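You operate a simulated robot arm through the tools that you are given. There is no shell and no other tool. Be economical: measure what you need, move in short steps, check, and stop when the job is done.

You run a simulated robot arm. Do the job below in one go: nothing can be reset, and whatever is moved stays where it is left.

JOB
Set right what has fallen over on the desk top. At the end: the grey rolled sock with red bands from the desk top is on the white yoghurt tub; the white tin with a steel knob stands on top of the clear empty glass jar; the orange soup carton, which lies on its side on the desk top, stands upright there; the brown card box, which lies on its side on the desk top, stands upright there; whatever was shut is shut again. Leave all else as you found it, and nothing knocked over.

The check looks at the end state, three seconds after you hand in, the way a careful person would. Anything else that was tipped, shoved, dropped, spilled or broken makes it a failure.

ROBOT AND FRAMES
A 7-joint arm with a two-finger parallel gripper, fixed in place. Base frame: the origin is at the foot of the arm, x ahead of it, y to its left, z up; the work surface is at about z = 750. Lengths are in mm, angles in rad, forces in N, time in s.
With the tool pointing down near the work surface it reaches from about 300 to 680 mm from the base axis. Its first joint turns from -1.152 to 1.152 rad. Payload 1.57 kg.
The TCP is the grasp point between the finger pads, 30 mm short of the fingertips. In the tool frame z runs along the fingers and y along their closing line. The gripper opens to 110 mm. The fingers are 24 mm wide and 12 mm thick; the gripper's body (48 by 112 mm) begins 78 mm behind the TCP.
Orientation is told as [roll, pitch, yaw] about the base's x, y, z axes, in that order, counted from this pose: with the fingers straight down and closing along the base's y, the tool's x points along the base's -x, its y along +y and its z along -z.

CONTROLS
- The arm moves only by the tool arm_command. Its argument "motion" is a list of rows, each an object of numbers (a shift or turn left out is 0, a gripper value left out holds the last): "dx", "dy", "dz": the shift along the base's x, y, z in units of 30 mm (1.0 is 30 mm); "rx", "ry", "rz": the turn, a rotation vector about the base's x, y, z in units of 8 degrees (1.0 is 8 degrees); "grip": the closure, from 0 (fully open) to 1 (shut). In form: [{"dx": .., "dy": .., "dz": .., "rx": .., "ry": .., "rz": .., "grip": ..}, ...]. A call has 1 to 10 rows; each row shifts and turns the commanded pose from where the row before left it. A call with a number of a shift or a turn outside -1 to 1 is refused whole. Rows are played at 5 a second. More than 50 mm and 0.15 rad between two rows, or a gripper value outside its range, and nothing of the call is played. A pose out of reach is approached as far as the arm can. The call stops where the force on the tool passes 40 N (or 10 N more than at its start, if that is more) or the arm is blocked; 0.2 s more then pass. Each finger travels about 108 mm/s and halts on what it meets, pressing with about 29 N; the grip force reading is that of the motor and also rises with nothing between the fingers. The clock runs only during rows and for 0.2 s after the last one: add rows that do not move to give the fingers time. It gives the time, the measured TCP pose, the force on the tool (base axes), the opening and the grip force at its end, in the units of the frame above (readings bear some noise), and new pictures: "show" is both (left out), scene, wrist or none.
- Cameras (640 x 400 px; columns grow to the right, rows downward): "scene" is fixed at [163.8, -406, 1386.3]; the picture's right is [0.80, -0.59, 0.00], its down [-0.47, -0.63, -0.62] and it looks along [0.37, 0.50, -0.79] (base axes); focal length 252 px, centre (320, 200). "wrist" rides on the gripper at [-36, 0, -80] in the tool frame; the picture's right is [0.00, -1.00, 0.00], its down [0.97, 0.00, -0.24] and it looks along [0.24, 0.00, 0.97] (tool axes); focal length 218 px, centre (320, 200). There is no depth. A picture from a camera that has moved, and an enlarged one, comes with that camera's place and axes in the base frame and with its lens. The place of the scene camera against the robot may be out by one fixed shift of up to 18 mm in any direction.
- enlarge(camera, box): a new picture of the part [left, top, right, bottom] of that camera's present view, enlarged. The clock stands still meanwhile.
- sign_off(): hands the job in; it is judged then, once.

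Work in short steps. Places have to be worked out from the pictures, the camera data and where the tool is seen: move nearer, look again, correct. Check each grasp and each placing, and mend what went wrong. You have 120 turns and 150 pictures in all, those below and enlarged ones among them. Open the gripper and draw the arm clear of the work before you hand the job in, unless the task says otherwise; then end with one line.

The tools are called after ">>>" as name(argument=value, ...) on one line, values as JSON. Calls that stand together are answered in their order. arm_command: Moves the arm, as the interface text tells. Its arguments: {"type":"object","properties":{"motion":{"type":"array"},"show":{"type":"string","enum":["both","scene","wrist","none"]}},"required":["motion"]} The other tools are called the same way: enlarge (camera, box) takes an enlarged picture of a part of a camera's view; sign_off () hands the job in.

At the start:

```text
t: 0.0
eef_pos: [382.0, -47.3, 1123.0]
orientation: [0.0, 0.0, 0.001]
force: [1.1, -0.6, 0.1]
opening: 110.3
gripper_force: 0.1
```

scene: 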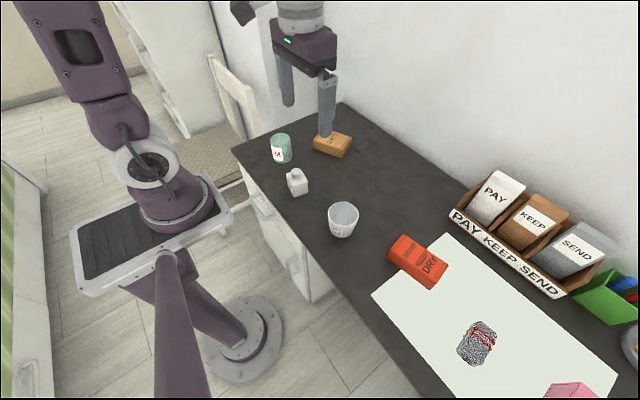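
wrist: 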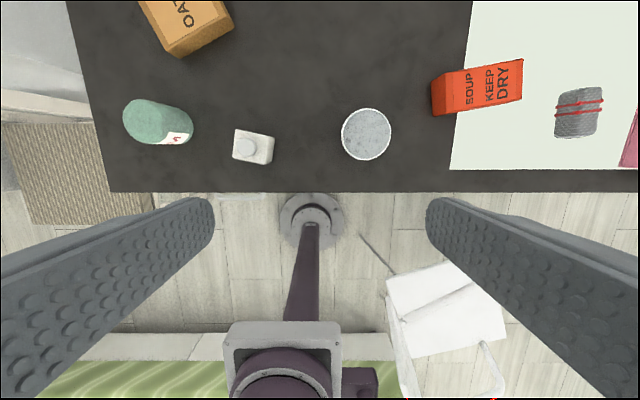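

I'll look closer at the desk objects first before moving anything.

>>> enlarge(camera="scene", box=[230, 100, 390, 300])

>>> enlarge(camera="scene", box=[380, 160, 640, 400])

>>> enlarge(camera="wrist", box=[80, 0, 640, 200])

```text
2.00 times, centred on (310, 200) of scene
camera zoom: at [163.8, -406.0, 1386.3], right [0.8, -0.59, 0.0], down [-0.47, -0.63, -0.62], along [0.37, 0.5, -0.79], focal length 504 px, centre (340, 200)
```

zoom: 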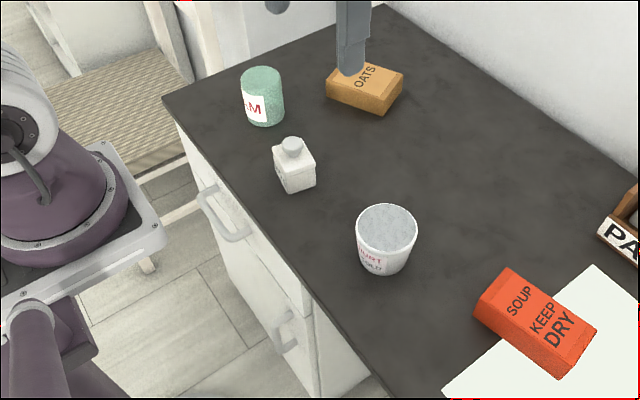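

```text
1.67 times, centred on (510, 280) of scene
camera zoom: at [163.8, -406.0, 1386.3], right [0.8, -0.59, 0.0], down [-0.47, -0.63, -0.62], along [0.37, 0.5, -0.79], focal length 420 px, centre (3, 67)
```

zoom: 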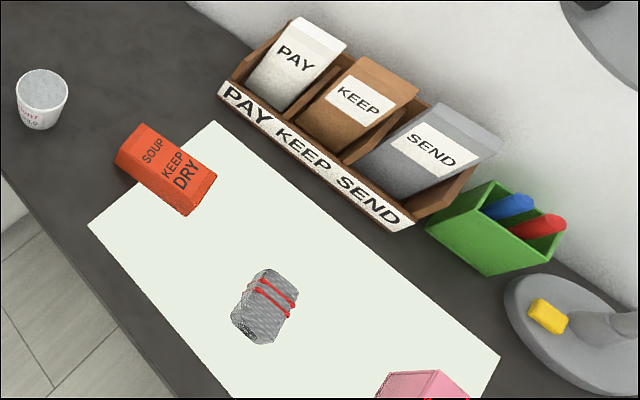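

```text
1.14 times, centred on (360, 100) of wrist
camera zoom: at [416.5, -48.6, 1203.9], right [0.0, -1.0, 0.0], down [-0.97, 0.0, 0.24], along [-0.24, 0.0, -0.97], focal length 249 px, centre (274, 314)
```

zoom: 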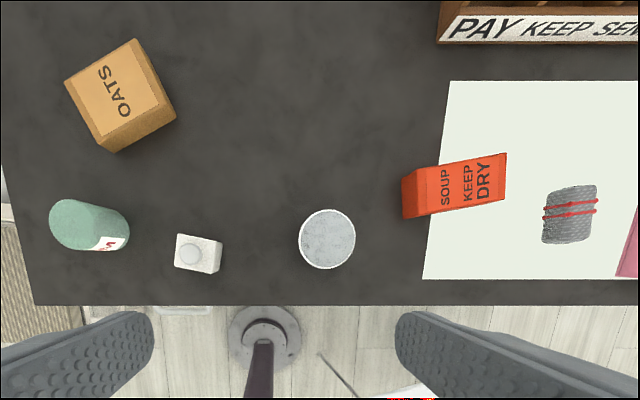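

No glass jar is visible yet; it may be in the drawer unit under the desk or out of view. I zoom on the desk front and the right-hand end.

>>> enlarge(camera="scene", box=[230, 150, 350, 310])

>>> enlarge(camera="scene", box=[540, 240, 640, 400])

```text
2.50 times, centred on (290, 230) of scene
camera zoom: at [163.8, -406.0, 1386.3], right [0.8, -0.59, 0.0], down [-0.47, -0.63, -0.62], along [0.37, 0.5, -0.79], focal length 629 px, centre (395, 125)
```

zoom: 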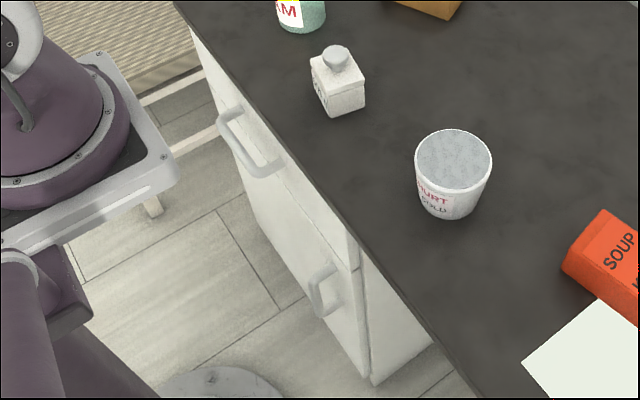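

```text
2.50 times, centred on (590, 320) of scene
camera zoom: at [163.8, -406.0, 1386.3], right [0.8, -0.59, 0.0], down [-0.47, -0.63, -0.62], along [0.37, 0.5, -0.79], focal length 629 px, centre (-355, -100)
```

zoom: 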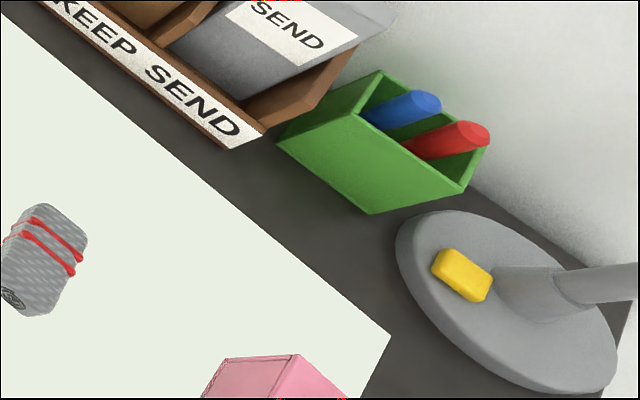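

Desk front has a drawer (horizontal handle) above a door (vertical handle). I'll move the arm to the right at height to survey the right-hand end of the desk with the wrist camera.

>>> arm_command(motion=[{"dy": -1}, {"dy": -1}, {"dy": -1}, {"dy": -1}, {"dy": -1}, {"dy": -1}, {"dy": -1}, {"dy": -1}, {"dy": -1}, {"dy": -1}])

```text
t: 2.2
eef_pos: [381.2, -346.7, 1124.8]
orientation: [0.0, 0.0, 0.001]
force: [0.3, -0.1, 0.9]
opening: 109.7
gripper_force: 0.1
camera wrist: at [417.4, -348.2, 1204.6], right [0.0, -1.0, 0.0], down [-0.97, 0.0, 0.24], along [-0.24, 0.0, -0.97], focal length 218 px, centre (320, 200)
```

scene: 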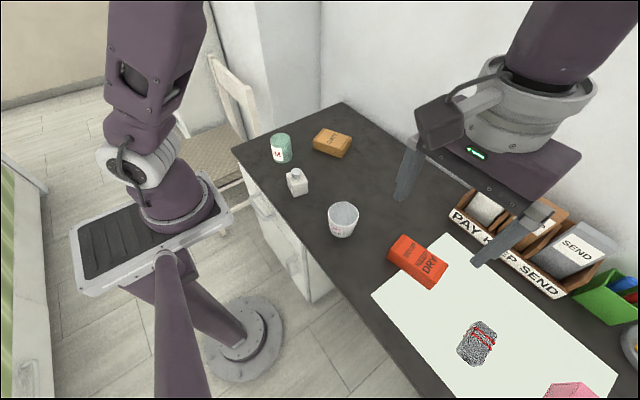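
wrist: 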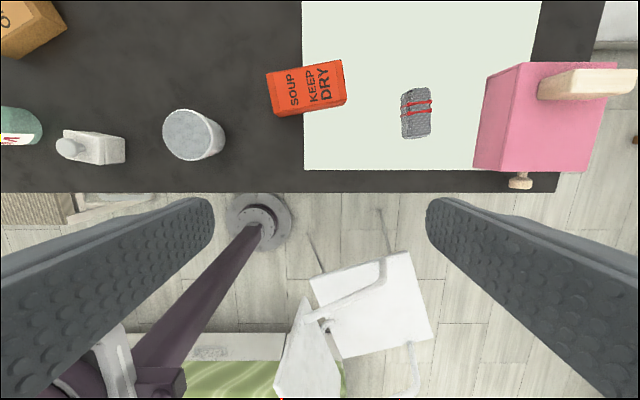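

A pink container with a wooden piece and a knob sits at the right end. Zoom in on it.

>>> enlarge(camera="wrist", box=[390, 30, 640, 200])

>>> enlarge(camera="wrist", box=[0, 60, 250, 230])

```text
2.35 times, centred on (515, 115) of wrist
camera zoom: at [417.4, -348.2, 1204.6], right [0.0, -1.0, 0.0], down [-0.97, 0.0, 0.24], along [-0.24, 0.0, -0.97], focal length 514 px, centre (-139, 400)
```

zoom: 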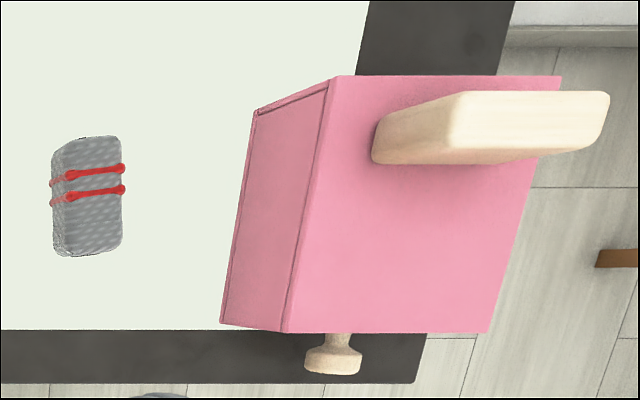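

```text
2.35 times, centred on (125, 145) of wrist
camera zoom: at [417.4, -348.2, 1204.6], right [0.0, -1.0, 0.0], down [-0.97, 0.0, 0.24], along [-0.24, 0.0, -0.97], focal length 514 px, centre (779, 329)
```

zoom: 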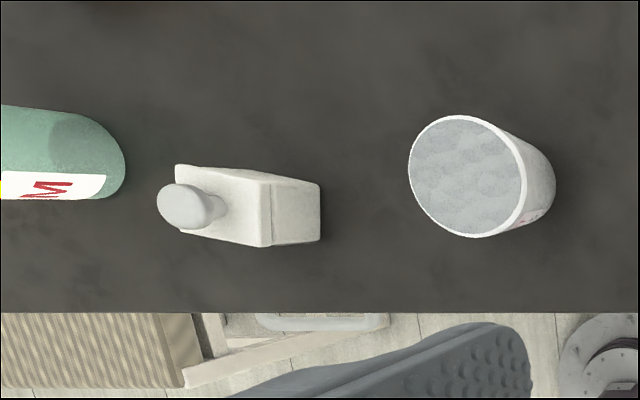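

The pink box is out of reach range and seems a distractor. The jar is likely in the drawer/cupboard under the desk; I'll move back left and tilt the wrist camera toward the drawer front.

>>> arm_command(motion=[{"dy": 1}, {"dy": 1}, {"dy": 1}, {"dy": 1}, {"dy": 1}, {"dy": 1}, {"dy": 1}, {"dy": 1}, {"dy": 1}, {"dy": 1}], show="none")

>>> arm_command(motion=[{"dy": 1, "ry": -1}, {"dy": 1, "ry": -1}, {"dy": 1, "ry": -1, "dx": -1}, {"ry": -1, "dx": -1}, {"ry": -1, "dx": -1}, {"ry": -1, "dx": -1}, {"dx": -1}])

```text
t: 4.4
eef_pos: [381.0, -46.7, 1122.6]
orientation: [0.0, 0.0, -0.002]
force: [0.3, 0.6, -0.1]
opening: 110.2
gripper_force: 0.0
```

```text
t: 6.0
eef_pos: [221.7, 77.6, 1145.8]
orientation: [0.001, -0.838, 0.001]
force: [0.0, 0.1, -0.3]
opening: 109.8
gripper_force: 0.1
out of reach, approached as far as the arm can: row 5, 6
camera wrist: at [185.3, 76.7, 1226.8], right [0.0, -1.0, 0.0], down [-0.83, 0.0, -0.56], along [0.56, 0.0, -0.83], focal length 218 px, centre (320, 200)
```

scene: 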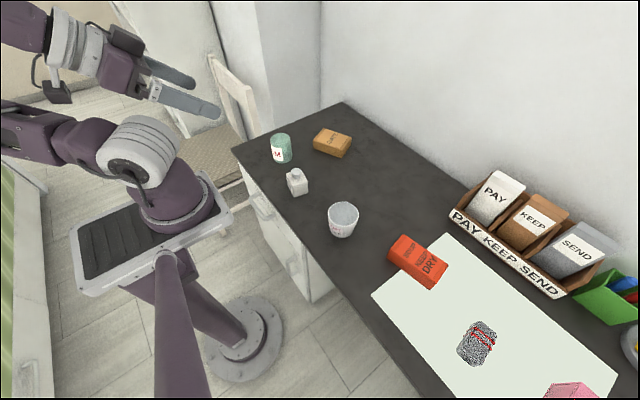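
wrist: 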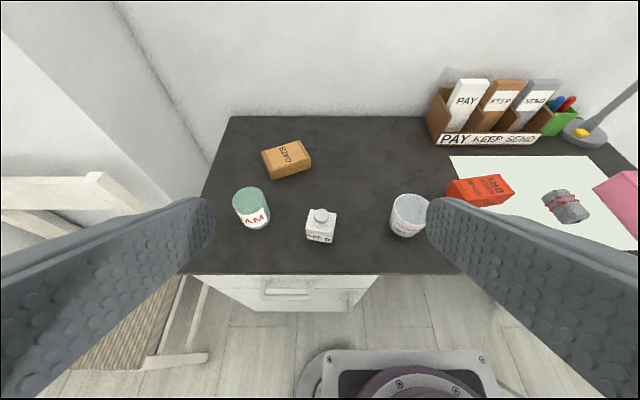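

Good view. Zooming on the front of the drawer and the tin.

>>> enlarge(camera="wrist", box=[190, 130, 450, 320])

```text
2.11 times, centred on (320, 225) of wrist
camera zoom: at [185.3, 76.7, 1226.8], right [0.0, -1.0, 0.0], down [-0.83, 0.0, -0.56], along [0.56, 0.0, -0.83], focal length 460 px, centre (320, 147)
```

zoom: 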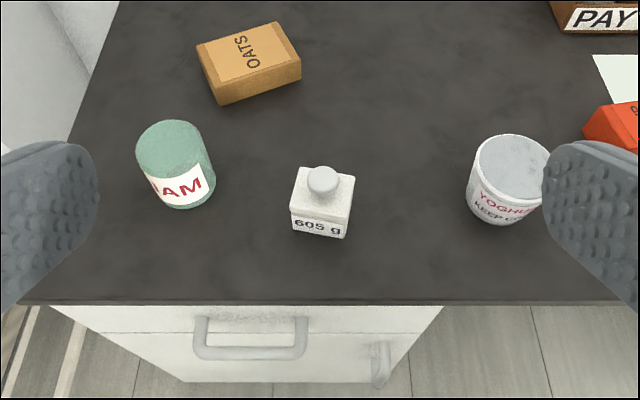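

The green "JAM" container might actually be the clear glass jar (tint with something visible through it). I move nearer to look at it, the tin and the OATS box.

>>> arm_command(motion=[{"dx": 1, "dy": 1, "dz": -1, "ry": 1}, {"dx": 1, "dy": 1, "dz": -1, "ry": 1}, {"dx": 1, "dy": 1, "dz": -1}, {"dx": 1, "dy": 0, "dz": -1}, {"dx": 0, "dz": -1}])

>>> enlarge(camera="wrist", box=[180, 50, 460, 300])

```text
refused: row 1 steps farther than a row can; nothing moved
```

```text
1.60 times, centred on (320, 175) of wrist
camera zoom: at [185.3, 76.7, 1226.8], right [0.0, -1.0, 0.0], down [-0.83, 0.0, -0.56], along [0.56, 0.0, -0.83], focal length 349 px, centre (320, 240)
```

zoom: 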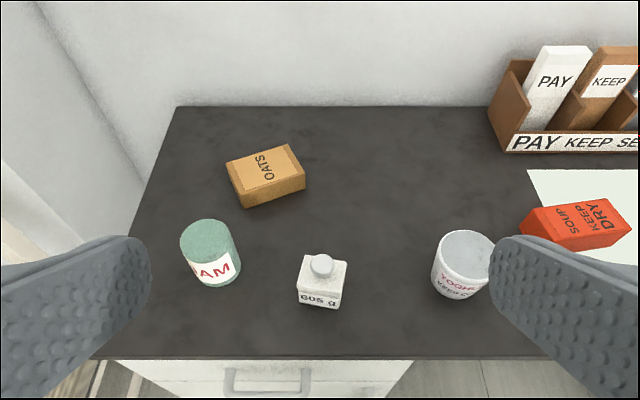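

Steps were too large; repeat with smaller ones.

>>> arm_command(motion=[{"dx": 0.9, "dy": 0.9, "dz": -0.9, "ry": 1}, {"dx": 0.9, "dy": 0.9, "dz": -0.9, "ry": 1}, {"dx": 0.9, "dy": 0.9, "dz": -0.9}, {"dx": 0.9, "dy": 0.9, "dz": -0.9}, {"dz": -1}], show="wrist")

>>> enlarge(camera="wrist", box=[180, 50, 460, 300])

```text
t: 7.2
eef_pos: [328.4, 185.3, 1007.8]
orientation: [0.001, -0.559, -0.002]
force: [0.6, 0.4, 0.4]
opening: 109.9
gripper_force: 0.0
camera wrist: at [316.6, 184.3, 1094.7], right [0.0, -1.0, 0.0], down [-0.95, 0.0, -0.31], along [0.31, 0.0, -0.95], focal length 218 px, centre (320, 200)
```

wrist: 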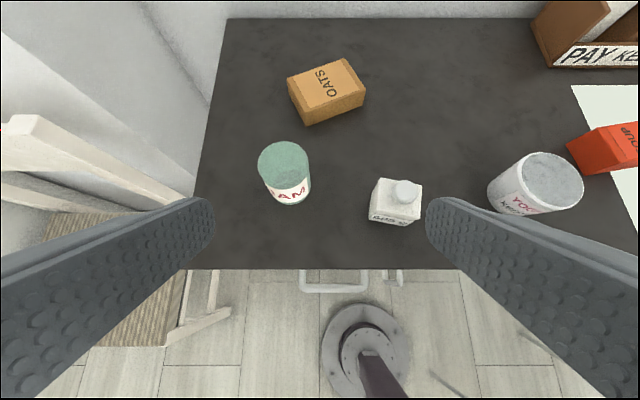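

```text
1.60 times, centred on (320, 175) of wrist
camera zoom: at [316.6, 184.3, 1094.7], right [0.0, -1.0, 0.0], down [-0.95, 0.0, -0.31], along [0.31, 0.0, -0.95], focal length 349 px, centre (320, 240)
```

zoom: 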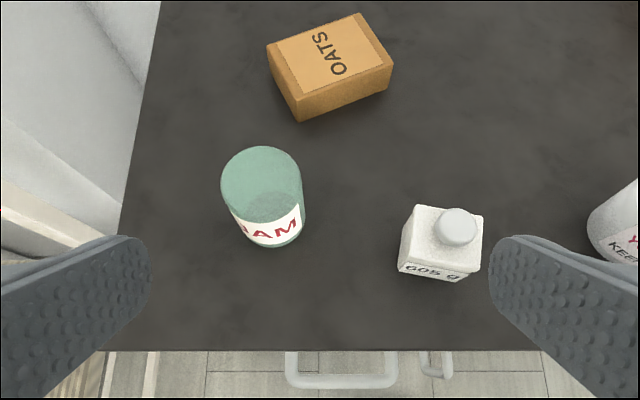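

The JAM jar is see-through glass with its bottom visible: that's the clear empty jar, on the desk. So no drawer needs opening. Now I hover over the tin (~(415, 73)) to measure it.

>>> arm_command(motion=[{"dx": 0.7, "dy": -0.93, "dz": -0.6, "ry": 1}, {"dx": 0.7, "dy": -0.93, "dz": -0.6, "ry": 1}, {"dx": 0.7, "dy": -0.93, "dz": -0.6, "ry": 1}, {"dx": 0.7, "dy": -0.93, "dz": -0.6, "ry": 1}], show="wrist")

>>> enlarge(camera="wrist", box=[180, 50, 460, 300])

```text
t: 8.2
eef_pos: [338.8, 92.9, 1028.5]
orientation: [-0.001, -0.066, -0.003]
force: [1.0, 0.3, -0.6]
opening: 109.9
gripper_force: 0.1
out of reach, approached as far as the arm can: row 1, 2, 3
camera wrist: at [368.6, 91.5, 1110.3], right [0.0, -1.0, 0.0], down [-0.98, 0.0, 0.17], along [-0.17, 0.0, -0.98], focal length 218 px, centre (320, 200)
```

wrist: 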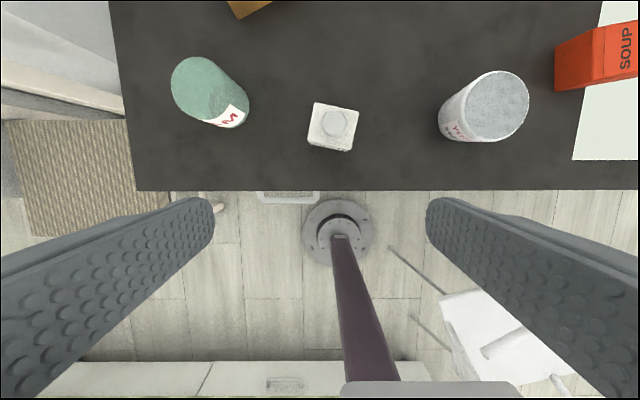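

```text
1.60 times, centred on (320, 175) of wrist
camera zoom: at [368.6, 91.5, 1110.3], right [0.0, -1.0, 0.0], down [-0.98, 0.0, 0.17], along [-0.17, 0.0, -0.98], focal length 349 px, centre (320, 240)
```

zoom: 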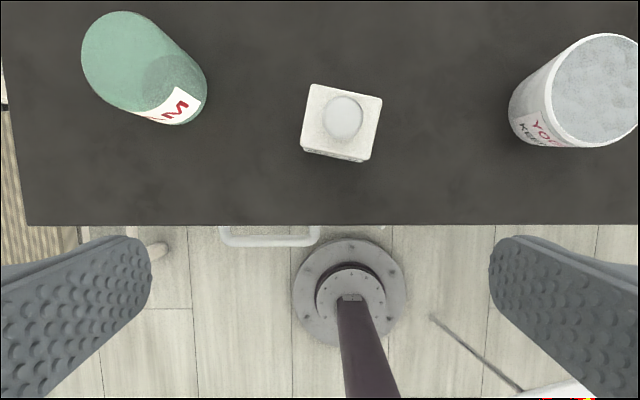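

The arm lagged behind (part out of reach on the way). I wait one row to see where the pose settles.

>>> arm_command(motion=[{"dx": 0}, {"dx": 0}, {"dx": 0}], show="none")

```text
t: 9.0
eef_pos: [340.0, 93.6, 1028.9]
orientation: [0.001, -0.069, 0.002]
force: [-0.6, -0.2, 0.2]
opening: 109.8
gripper_force: 0.0
```

Settled. Now go to about (412, 75, 930) with the tool straight down.

>>> arm_command(motion=[{"dx": 0.6, "dy": -0.15, "dz": -0.2, "ry": 0.5}, {"dx": 0.6, "dy": -0.15, "dz": -0.9}, {"dx": 0.6, "dy": -0.15, "dz": -1}, {"dx": 0.6, "dy": -0.15, "dz": -1}], show="wrist")

>>> enlarge(camera="wrist", box=[180, 80, 500, 280])

```text
t: 10.0
eef_pos: [412.9, 76.2, 935.5]
orientation: [0.0, 0.001, 0.0]
force: [0.2, 0.3, 0.7]
opening: 109.9
gripper_force: 0.0
camera wrist: at [447.6, 75.4, 1015.3], right [0.0, -1.0, 0.0], down [-0.97, 0.0, 0.24], along [-0.24, 0.0, -0.97], focal length 218 px, centre (320, 200)
```

wrist: 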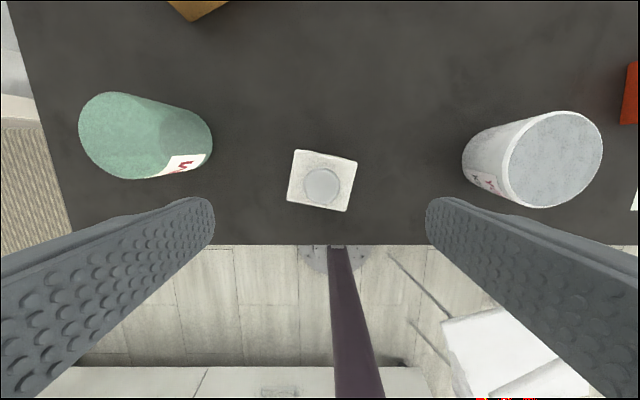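

```text
2.00 times, centred on (340, 180) of wrist
camera zoom: at [447.6, 75.4, 1015.3], right [0.0, -1.0, 0.0], down [-0.97, 0.0, 0.24], along [-0.24, 0.0, -0.97], focal length 436 px, centre (280, 240)
```

zoom: 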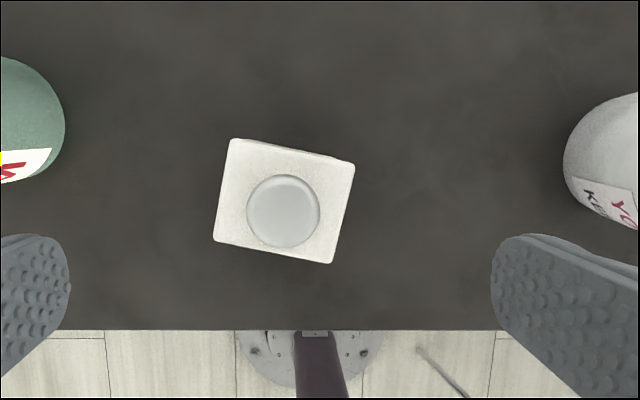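

Tin is at ≈(412, 74), body ~58×50 mm, turned about -9.6°. Next I hover over the jar to measure its centre and top.

>>> arm_command(motion=[{"dy": 1, "dx": 0.2}, {"dy": 1, "dx": 0.2}, {"dy": 1, "dx": 0.2}, {"dy": 1, "dx": 0.2}, {"dy": 1, "dx": 0.2}, {"dy": 0.3}], show="wrist")

>>> enlarge(camera="wrist", box=[220, 80, 440, 260])

```text
t: 11.4
eef_pos: [441.7, 234.6, 934.1]
orientation: [0.001, 0.001, 0.001]
force: [0.6, 0.7, -0.2]
opening: 110.1
gripper_force: 0.1
camera wrist: at [477.0, 234.1, 1014.6], right [0.0, -1.0, 0.0], down [-0.97, 0.0, 0.24], along [-0.24, 0.0, -0.97], focal length 218 px, centre (320, 200)
```

wrist: 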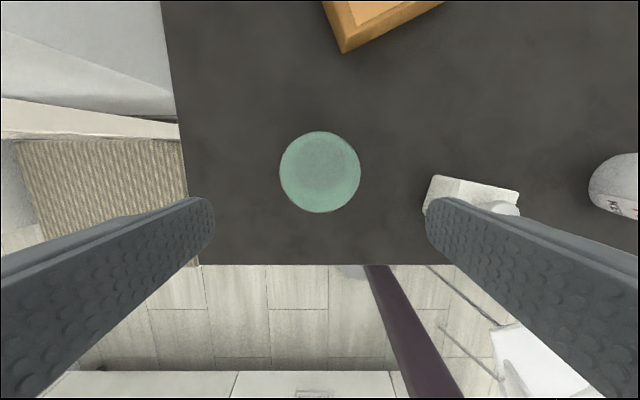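

```text
2.22 times, centred on (330, 170) of wrist
camera zoom: at [477.0, 234.1, 1014.6], right [0.0, -1.0, 0.0], down [-0.97, 0.0, 0.24], along [-0.24, 0.0, -0.97], focal length 485 px, centre (298, 267)
```

zoom: 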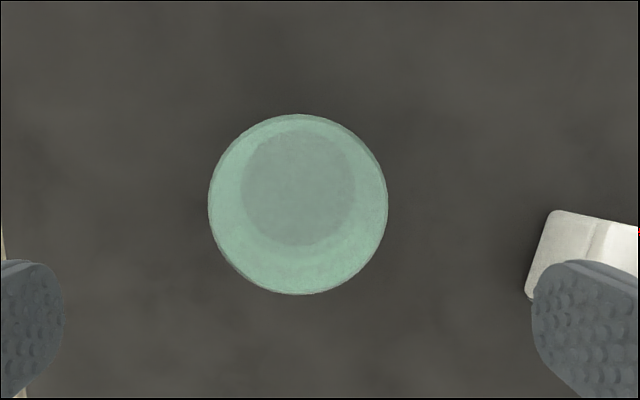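

Jar: centre ≈(455, 234.5), diameter ≈69, top z≈826. Now back over the tin with the gripper turned -9.6°.

>>> arm_command(motion=[{"dy": -1, "dx": -0.2, "rz": -0.4}, {"dy": -1, "dx": -0.2, "rz": -0.4}, {"dy": -1, "dx": -0.2, "rz": -0.4}, {"dy": -1, "dx": -0.2}, {"dy": -1, "dx": -0.14}, {"dy": -0.34}, {"dz": -1}, {"dz": -1}], show="wrist")

```text
t: 13.2
eef_pos: [412.5, 73.5, 874.6]
orientation: [-0.001, 0.0, -0.167]
force: [0.6, 0.1, -0.2]
opening: 110.1
gripper_force: 0.1
camera wrist: at [448.0, 67.1, 954.9], right [-0.17, -0.99, 0.0], down [-0.96, 0.16, 0.24], along [-0.24, 0.04, -0.97], focal length 218 px, centre (320, 200)
```

wrist: 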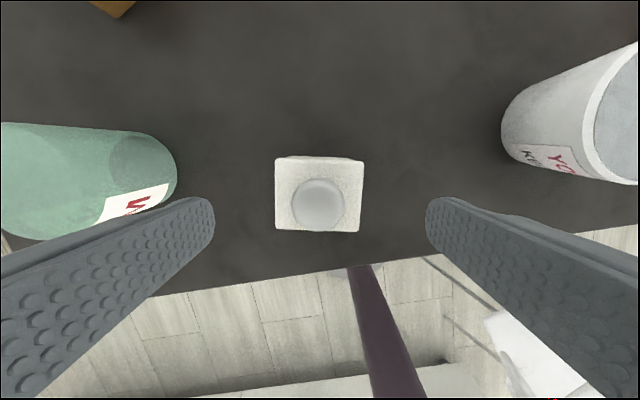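

The tin is centred and aligned. Descend to z≈786 and close.

>>> arm_command(motion=[{"dz": -1}, {"dz": -1}, {"dz": -0.95}, {"grip": 0}], show="wrist")

>>> arm_command(motion=[{"grip": 1}, {"grip": 1}, {"grip": 1}, {"grip": 1}], show="both")

```text
t: 14.2
eef_pos: [413.9, 74.4, 785.0]
orientation: [-0.002, 0.0, -0.169]
force: [-0.3, 1.2, 0.1]
opening: 110.0
gripper_force: 0.1
camera wrist: at [448.4, 67.3, 865.9], right [-0.17, -0.99, 0.0], down [-0.96, 0.16, 0.24], along [-0.24, 0.04, -0.97], focal length 218 px, centre (320, 200)
```

wrist: 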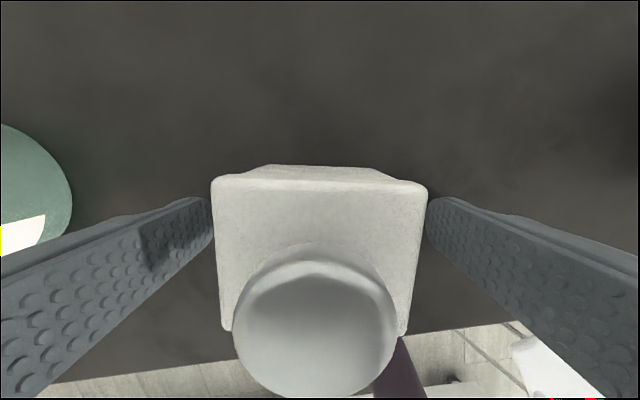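

```text
t: 15.2
eef_pos: [413.8, 74.6, 785.8]
orientation: [-0.001, -0.001, -0.167]
force: [-0.1, -1.3, 0.6]
opening: 59.8
gripper_force: 28.9
camera wrist: at [448.3, 67.2, 866.2], right [-0.17, -0.99, 0.0], down [-0.96, 0.16, 0.24], along [-0.24, 0.04, -0.97], focal length 218 px, centre (320, 200)
```

scene: 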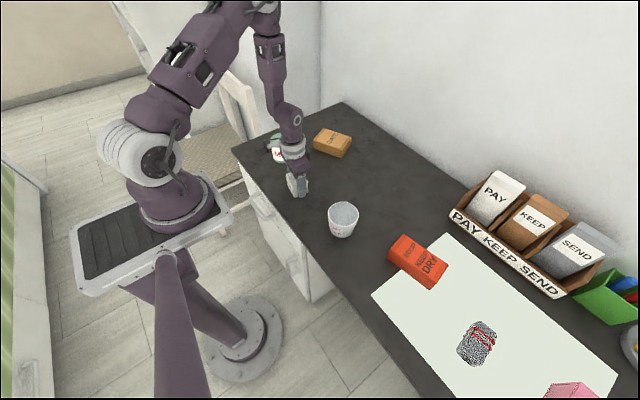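
wrist: 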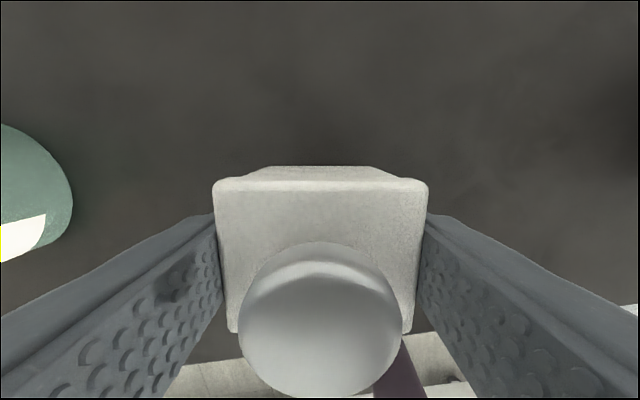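

Grip is firm (60 mm), tin centred in the fingers. Lift to z≈902 and carry over the jar at (455, 234.5).

>>> arm_command(motion=[{"dz": 1}, {"dz": 1}, {"dz": 1}, {"dz": 0.9}, {"dx": 0.25, "dy": 0.9}, {"dx": 0.25, "dy": 0.9}, {"dx": 0.25, "dy": 0.9}, {"dx": 0.25, "dy": 0.9}, {"dx": 0.25, "dy": 0.9}, {"dx": 0.12, "dy": 0.83}], show="both")

```text
t: 17.4
eef_pos: [454.7, 234.5, 903.4]
orientation: [0.0, 0.001, -0.169]
force: [0.1, -0.7, -6.8]
opening: 60.0
gripper_force: 29.2
camera wrist: at [489.5, 228.1, 984.0], right [-0.17, -0.99, 0.0], down [-0.96, 0.16, 0.24], along [-0.24, 0.04, -0.97], focal length 218 px, centre (320, 200)
```

scene: 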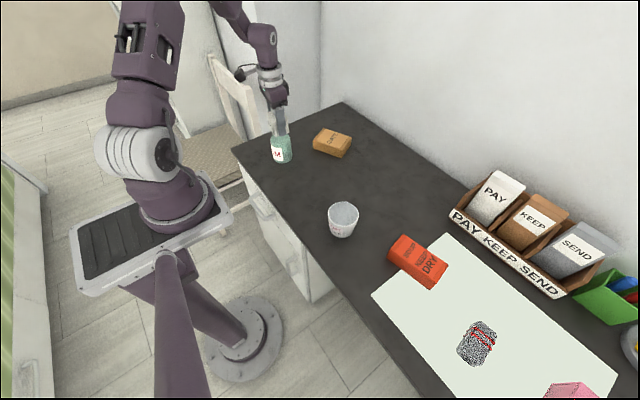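
wrist: 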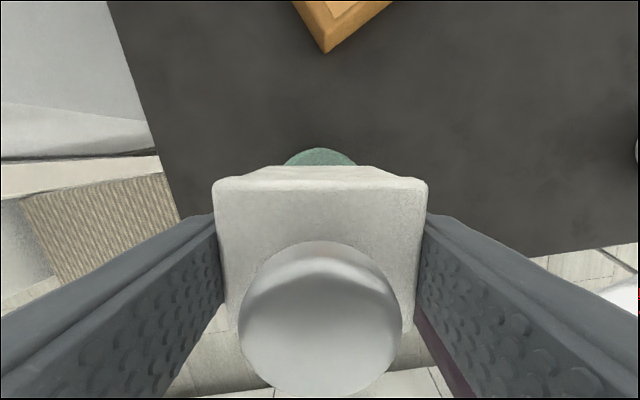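

Jar is directly below the tin (far edge 34 mm ahead, as expected). Lower most of the way, then by small steps watching force.

>>> arm_command(motion=[{"dz": -0.6}, {"dz": -0.5}, {"dz": -0.1}], show="none")

>>> enlarge(camera="scene", box=[240, 80, 340, 180])

```text
t: 18.2
eef_pos: [455.9, 233.7, 868.1]
orientation: [0.002, -0.001, -0.168]
force: [-1.3, -2.0, 22.4]
opening: 59.9
gripper_force: 29.1
```

```text
4.00 times, centred on (290, 130) of scene
camera zoom: at [163.5, -406.2, 1386.3], right [0.8, -0.59, 0.0], down [-0.47, -0.63, -0.62], along [0.37, 0.5, -0.79], focal length 1007 px, centre (440, 480)
```

zoom: 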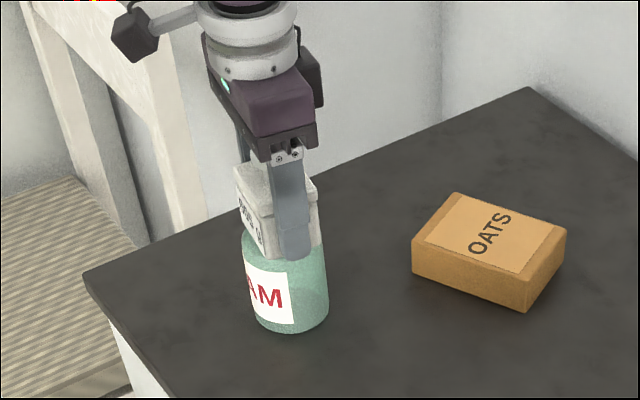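

Contact at z≈868 (fz 22 N). Ease off about 1 mm and open the gripper slowly.

>>> arm_command(motion=[{"dz": 0.04}, {"grip": 0.3}, {"grip": 0.3}, {"grip": 0.2}, {"grip": 0}, {"grip": 0}], show="wrist")

>>> enlarge(camera="scene", box=[240, 80, 340, 180])

```text
t: 19.6
eef_pos: [454.8, 233.9, 869.0]
orientation: [-0.001, 0.001, -0.168]
force: [0.1, 0.6, 0.5]
opening: 109.9
gripper_force: 0.1
camera wrist: at [489.7, 227.1, 949.1], right [-0.17, -0.99, 0.0], down [-0.96, 0.16, 0.24], along [-0.24, 0.04, -0.97], focal length 218 px, centre (320, 200)
```

wrist: 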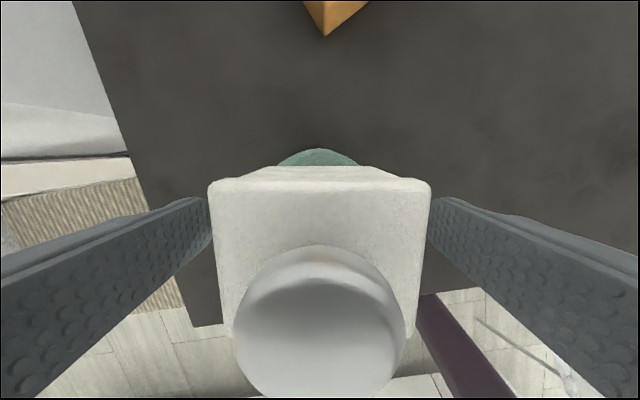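

```text
4.00 times, centred on (290, 130) of scene
camera zoom: at [163.8, -406.0, 1386.3], right [0.8, -0.59, 0.0], down [-0.47, -0.63, -0.62], along [0.37, 0.5, -0.79], focal length 1007 px, centre (440, 480)
```

zoom: 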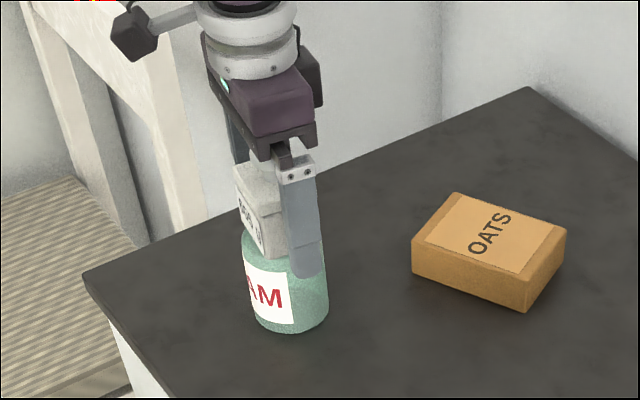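

Tin stands squarely on the jar. Raise straight up and move on toward the OATS box, levelling the yaw.

>>> arm_command(motion=[{"dz": 1}, {"dz": 1}, {"dz": 1}, {"dz": 1}, {"dx": 0.8, "dy": -0.7, "rz": 0.6}, {"dx": 0.8, "dy": -0.7, "rz": 0.6}, {"dx": 0.6}], show="both")

>>> enlarge(camera="wrist", box=[160, 20, 480, 220])

```text
t: 21.2
eef_pos: [521.3, 192.2, 988.7]
orientation: [0.001, 0.0, 0.0]
force: [0.1, -0.3, 0.1]
opening: 109.8
gripper_force: 0.2
camera wrist: at [556.6, 190.4, 1068.1], right [0.0, -1.0, 0.0], down [-0.97, 0.0, 0.24], along [-0.24, 0.0, -0.97], focal length 218 px, centre (320, 200)
```

scene: 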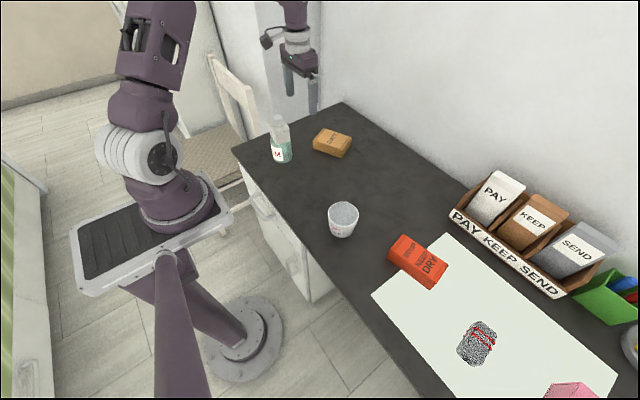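
wrist: 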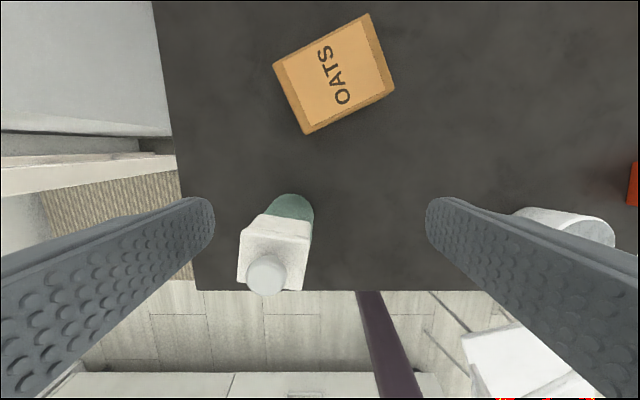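

```text
2.00 times, centred on (320, 120) of wrist
camera zoom: at [556.6, 190.4, 1068.1], right [0.0, -1.0, 0.0], down [-0.97, 0.0, 0.24], along [-0.24, 0.0, -0.97], focal length 436 px, centre (320, 360)
```

zoom: 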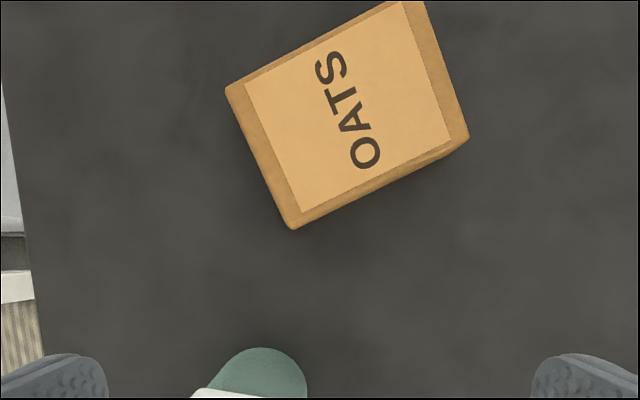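

The OATS box lies face up, long axis (~112 mm) rotated, its lettering tops pointing to T≈(-0.45, 0.89), ~83 wide, centre ≈(634,175). Plan: grip across the 83 mm width with a tilted tool, lift, turn 90° about the closing axis, set down nearer. First yaw the gripper -65° and look from closer.

>>> arm_command(motion=[{"rz": -1, "dx": 0.5}, {"rz": -1, "dx": 0.5}, {"rz": -1, "dx": 0.5}, {"rz": -1, "dx": 0.5}, {"rz": -1, "dx": 0.5}, {"rz": -1, "dz": -0.5}, {"rz": -1, "dz": -0.5}, {"rz": -1, "dz": -0.5}], show="wrist")

>>> enlarge(camera="wrist", box=[160, 50, 480, 250])

```text
t: 23.0
eef_pos: [596.2, 191.2, 943.5]
orientation: [0.0, 0.001, -1.12]
force: [-0.7, 0.3, 0.0]
opening: 109.9
gripper_force: 0.1
camera wrist: at [610.7, 158.5, 1024.2], right [-0.9, -0.44, 0.0], down [-0.42, 0.87, 0.24], along [-0.1, 0.22, -0.97], focal length 218 px, centre (320, 200)
```

wrist: 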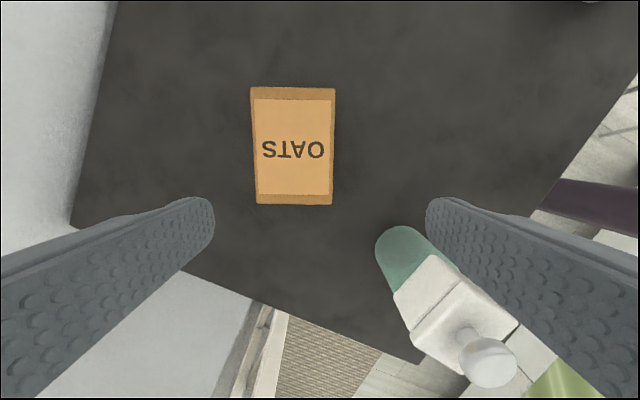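

```text
2.00 times, centred on (320, 150) of wrist
camera zoom: at [610.7, 158.5, 1024.2], right [-0.9, -0.44, 0.0], down [-0.42, 0.87, 0.24], along [-0.1, 0.22, -0.97], focal length 436 px, centre (320, 300)
```

zoom: 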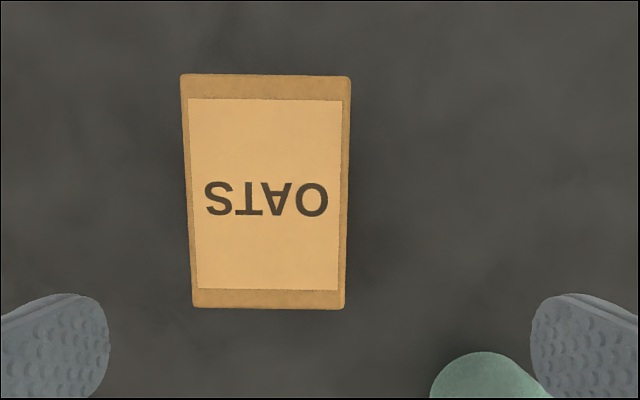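

Well aligned; box centre ≈(634,173), 80×112. Tilt the tool -32° about its closing axis (hand leaning to the T side) and go to a pre-grasp pose ≈(611,221,871).

>>> arm_command(motion=[{"rx": -0.9, "ry": -0.436, "dx": 0.125, "dy": 0.25}, {"rx": -0.9, "ry": -0.436, "dx": 0.125, "dy": 0.25}, {"rx": -0.9, "ry": -0.436, "dx": 0.125, "dy": 0.25}, {"rx": -0.9, "ry": -0.436, "dx": 0.125, "dy": 0.25}, {"dz": -0.8}, {"dz": -0.8}, {"dz": -0.8}], show="both")

```text
t: 24.6
eef_pos: [610.7, 221.8, 869.6]
orientation: [-0.001, -0.558, -1.118]
force: [0.2, 0.0, 0.1]
opening: 109.8
gripper_force: 0.0
camera wrist: at [605.1, 231.8, 958.7], right [-0.9, -0.44, 0.0], down [-0.42, 0.85, -0.31], along [0.14, -0.28, -0.95], focal length 218 px, centre (320, 200)
```

scene: 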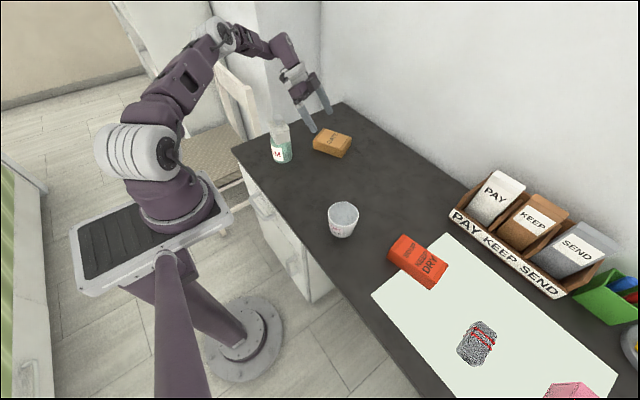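
wrist: 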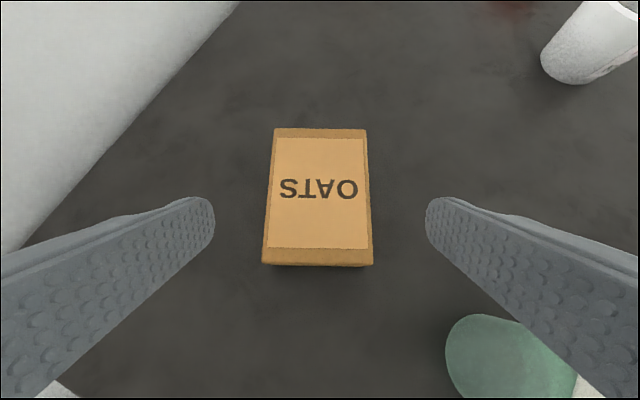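

Box is centred between the fingers (top z≈795). Advance along the tool axis to z≈786.

>>> arm_command(motion=[{"dx": 0.253, "dy": -0.522, "dz": -0.92}, {"dx": 0.253, "dy": -0.522, "dz": -0.92}, {"dx": 0.253, "dy": -0.522, "dz": -0.92}, {"dx": 0}], show="wrist")

```text
t: 25.6
eef_pos: [633.5, 173.8, 787.9]
orientation: [-0.002, -0.559, -1.117]
force: [0.0, -0.6, -0.2]
opening: 109.9
gripper_force: 0.1
camera wrist: at [627.8, 184.2, 875.7], right [-0.9, -0.44, 0.0], down [-0.42, 0.85, -0.31], along [0.14, -0.28, -0.95], focal length 218 px, centre (320, 200)
```

wrist: 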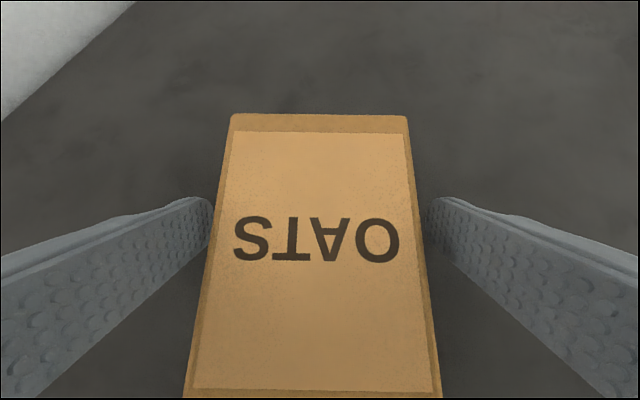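

Box sits between the fingers. Close the gripper and lift slightly.

>>> arm_command(motion=[{"grip": 1}, {"grip": 1}, {"grip": 1}, {"grip": 1}], show="wrist")

>>> arm_command(motion=[{"dz": 0.7}, {"dz": 0.7}, {"dz": 0.7}], show="both")

```text
t: 26.6
eef_pos: [633.0, 173.7, 788.1]
orientation: [-0.003, -0.558, -1.117]
force: [0.0, 0.7, 0.8]
opening: 84.3
gripper_force: 28.6
camera wrist: at [627.7, 184.4, 876.1], right [-0.9, -0.44, 0.0], down [-0.42, 0.85, -0.31], along [0.14, -0.28, -0.95], focal length 218 px, centre (320, 200)
```

wrist: 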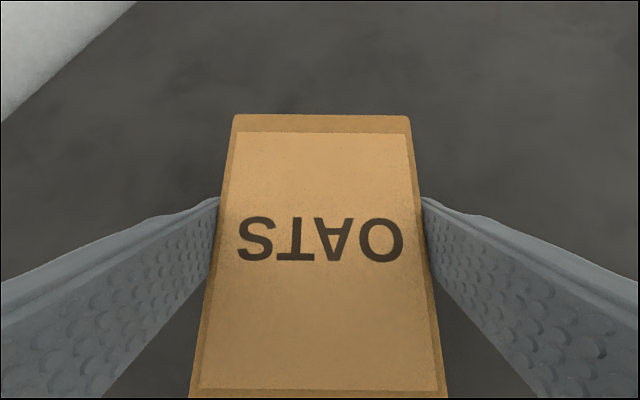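

```text
t: 27.4
eef_pos: [633.3, 174.3, 851.3]
orientation: [-0.002, -0.557, -1.118]
force: [-0.2, -0.2, -0.1]
opening: 84.3
gripper_force: 29.0
camera wrist: at [627.5, 184.1, 939.2], right [-0.9, -0.44, 0.0], down [-0.42, 0.85, -0.31], along [0.13, -0.28, -0.95], focal length 218 px, centre (320, 200)
```

scene: 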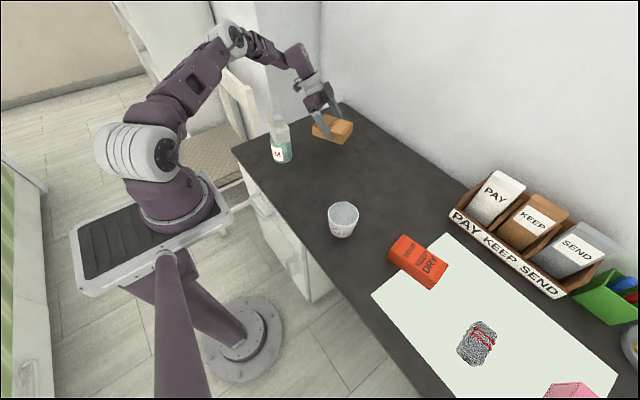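
wrist: 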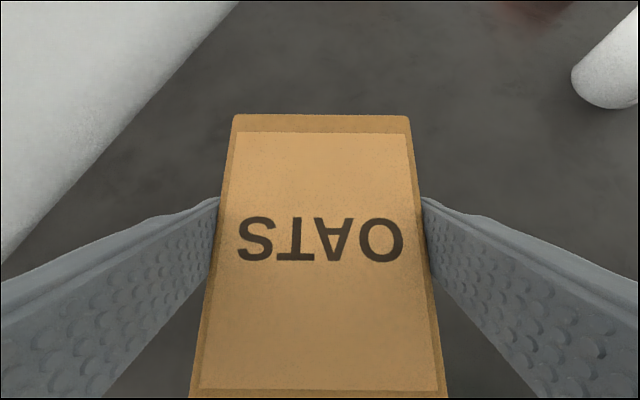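

Box held firmly at 84 mm. Bring the tool to vertical while moving inward to ≈(560,150), then yaw so the box axis lines with y.

>>> arm_command(motion=[{"rx": 0.9, "ry": 0.436, "dx": -0.3, "dy": -0.2, "dz": 0.3}, {"rx": 0.9, "ry": 0.436, "dx": -0.6, "dy": -0.2, "dz": 0.3}, {"rx": 0.9, "ry": 0.436, "dx": -0.7, "dy": -0.2, "dz": 0.3}, {"rx": 0.9, "ry": 0.436, "dx": -0.8, "dy": -0.2}, {"rz": -1}, {"rz": -1}, {"rz": -1}, {"rz": -0.22}], show="both")

```text
t: 29.2
eef_pos: [561.5, 150.2, 879.3]
orientation: [0.001, -0.001, -1.569]
force: [-0.4, -0.1, 0.7]
opening: 84.4
gripper_force: 29.5
camera wrist: at [561.1, 114.3, 959.1], right [-1.0, 0.0, 0.0], down [0.0, 0.97, 0.24], along [0.0, 0.24, -0.97], focal length 218 px, centre (320, 200)
```

scene: 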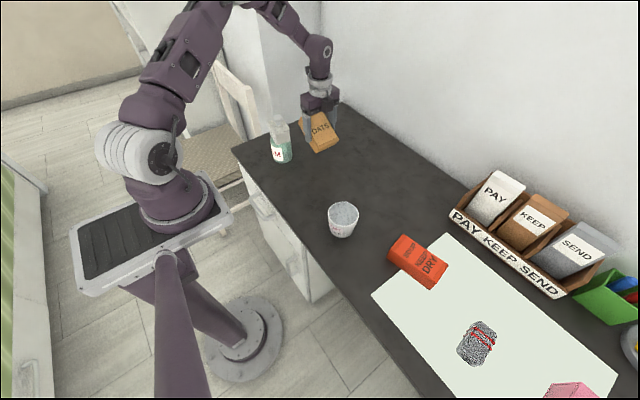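
wrist: 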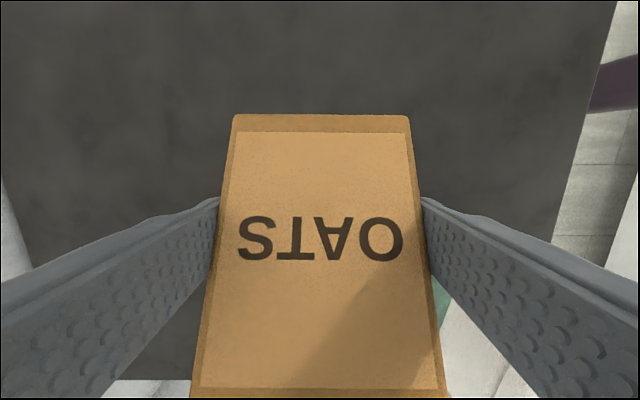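

Now rotate the remaining 58° about x, so the box stands; hand leans to -y.

>>> arm_command(motion=[{"rx": 1}, {"rx": 1}, {"rx": 1}, {"rx": 1}, {"rx": 1}, {"rx": 1}, {"rx": 1}, {"rx": 0.25}, {"dz": 0}], show="both")

>>> enlarge(camera="scene", box=[260, 70, 380, 190])

```text
t: 31.2
eef_pos: [561.8, 151.5, 878.9]
orientation: [0.006, 1.012, -1.563]
force: [0.1, 0.4, -0.9]
opening: 84.2
gripper_force: 29.1
camera wrist: at [561.2, 63.1, 891.1], right [-1.0, 0.0, 0.0], down [0.0, 0.31, 0.95], along [0.0, 0.95, -0.31], focal length 218 px, centre (320, 200)
```

scene: 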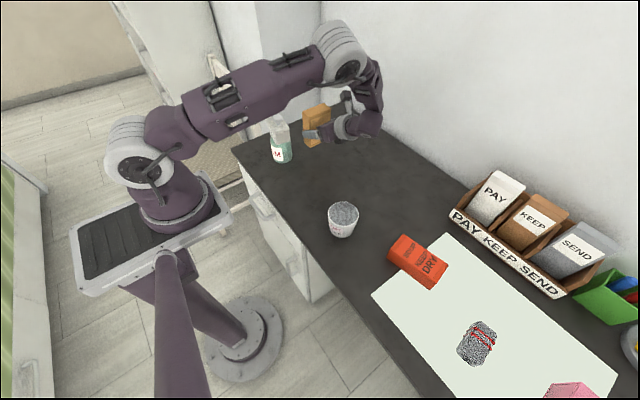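
wrist: 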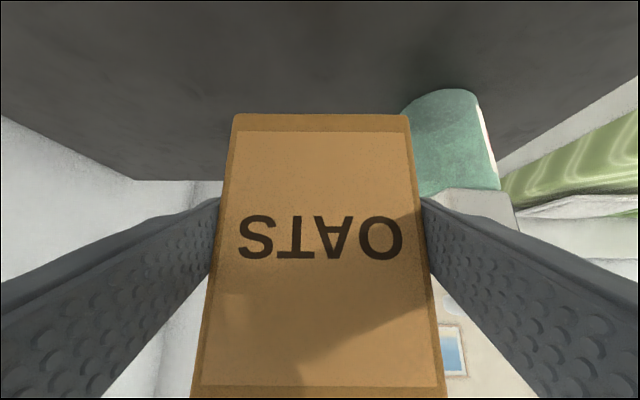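

```text
3.33 times, centred on (320, 130) of scene
camera zoom: at [163.8, -406.0, 1386.3], right [0.8, -0.59, 0.0], down [-0.47, -0.63, -0.62], along [0.37, 0.5, -0.79], focal length 839 px, centre (320, 433)
```

zoom: 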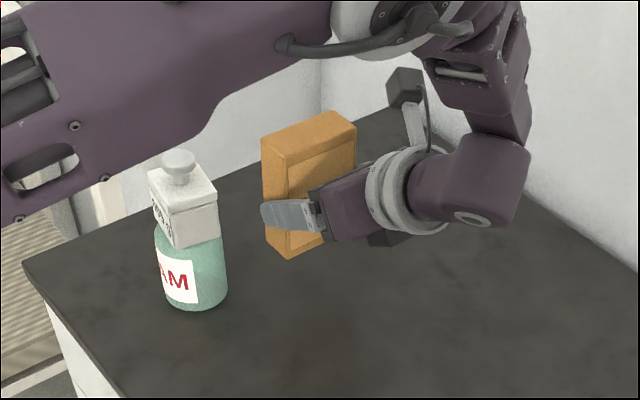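

Box is upright in the grip with clear space below. Lower in steps to contact.

>>> arm_command(motion=[{"dz": -0.7}, {"dz": -0.7}, {"dz": -0.4}, {"dz": -0.15}, {"dz": 0}], show="none")

>>> enlarge(camera="scene", box=[260, 70, 380, 190])

```text
t: 32.4
eef_pos: [561.3, 149.4, 820.3]
orientation: [0.006, 1.012, -1.563]
force: [0.2, 0.2, -1.2]
opening: 84.5
gripper_force: 29.1
```

```text
3.33 times, centred on (320, 130) of scene
camera zoom: at [163.8, -406.0, 1386.3], right [0.8, -0.59, 0.0], down [-0.47, -0.63, -0.62], along [0.37, 0.5, -0.79], focal length 839 px, centre (320, 433)
```

zoom: 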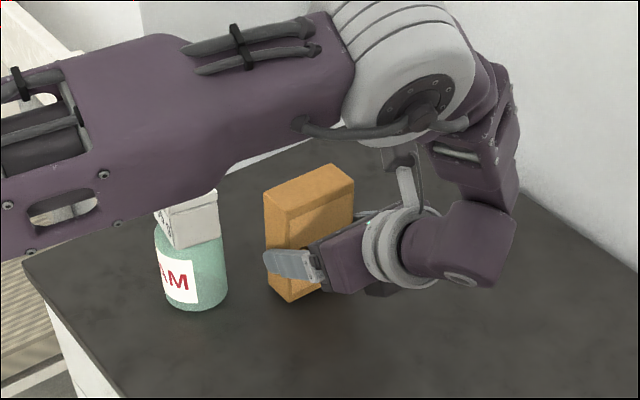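

Clear; forearm is well above the tin. Continue with finer steps until touch.

>>> arm_command(motion=[{"dz": -0.15}, {"dz": -0.15}, {"dz": 0}], show="none")

>>> arm_command(motion=[{"dz": -0.07}, {"dz": 0}], show="none")

```text
t: 33.2
eef_pos: [561.4, 151.2, 811.3]
orientation: [0.008, 1.014, -1.565]
force: [-0.5, 0.7, -0.8]
opening: 84.2
gripper_force: 29.4
```

```text
t: 33.8
eef_pos: [560.8, 150.9, 810.3]
orientation: [0.009, 1.015, -1.561]
force: [-3.5, -4.6, 20.6]
opening: 84.4
gripper_force: 29.3
```

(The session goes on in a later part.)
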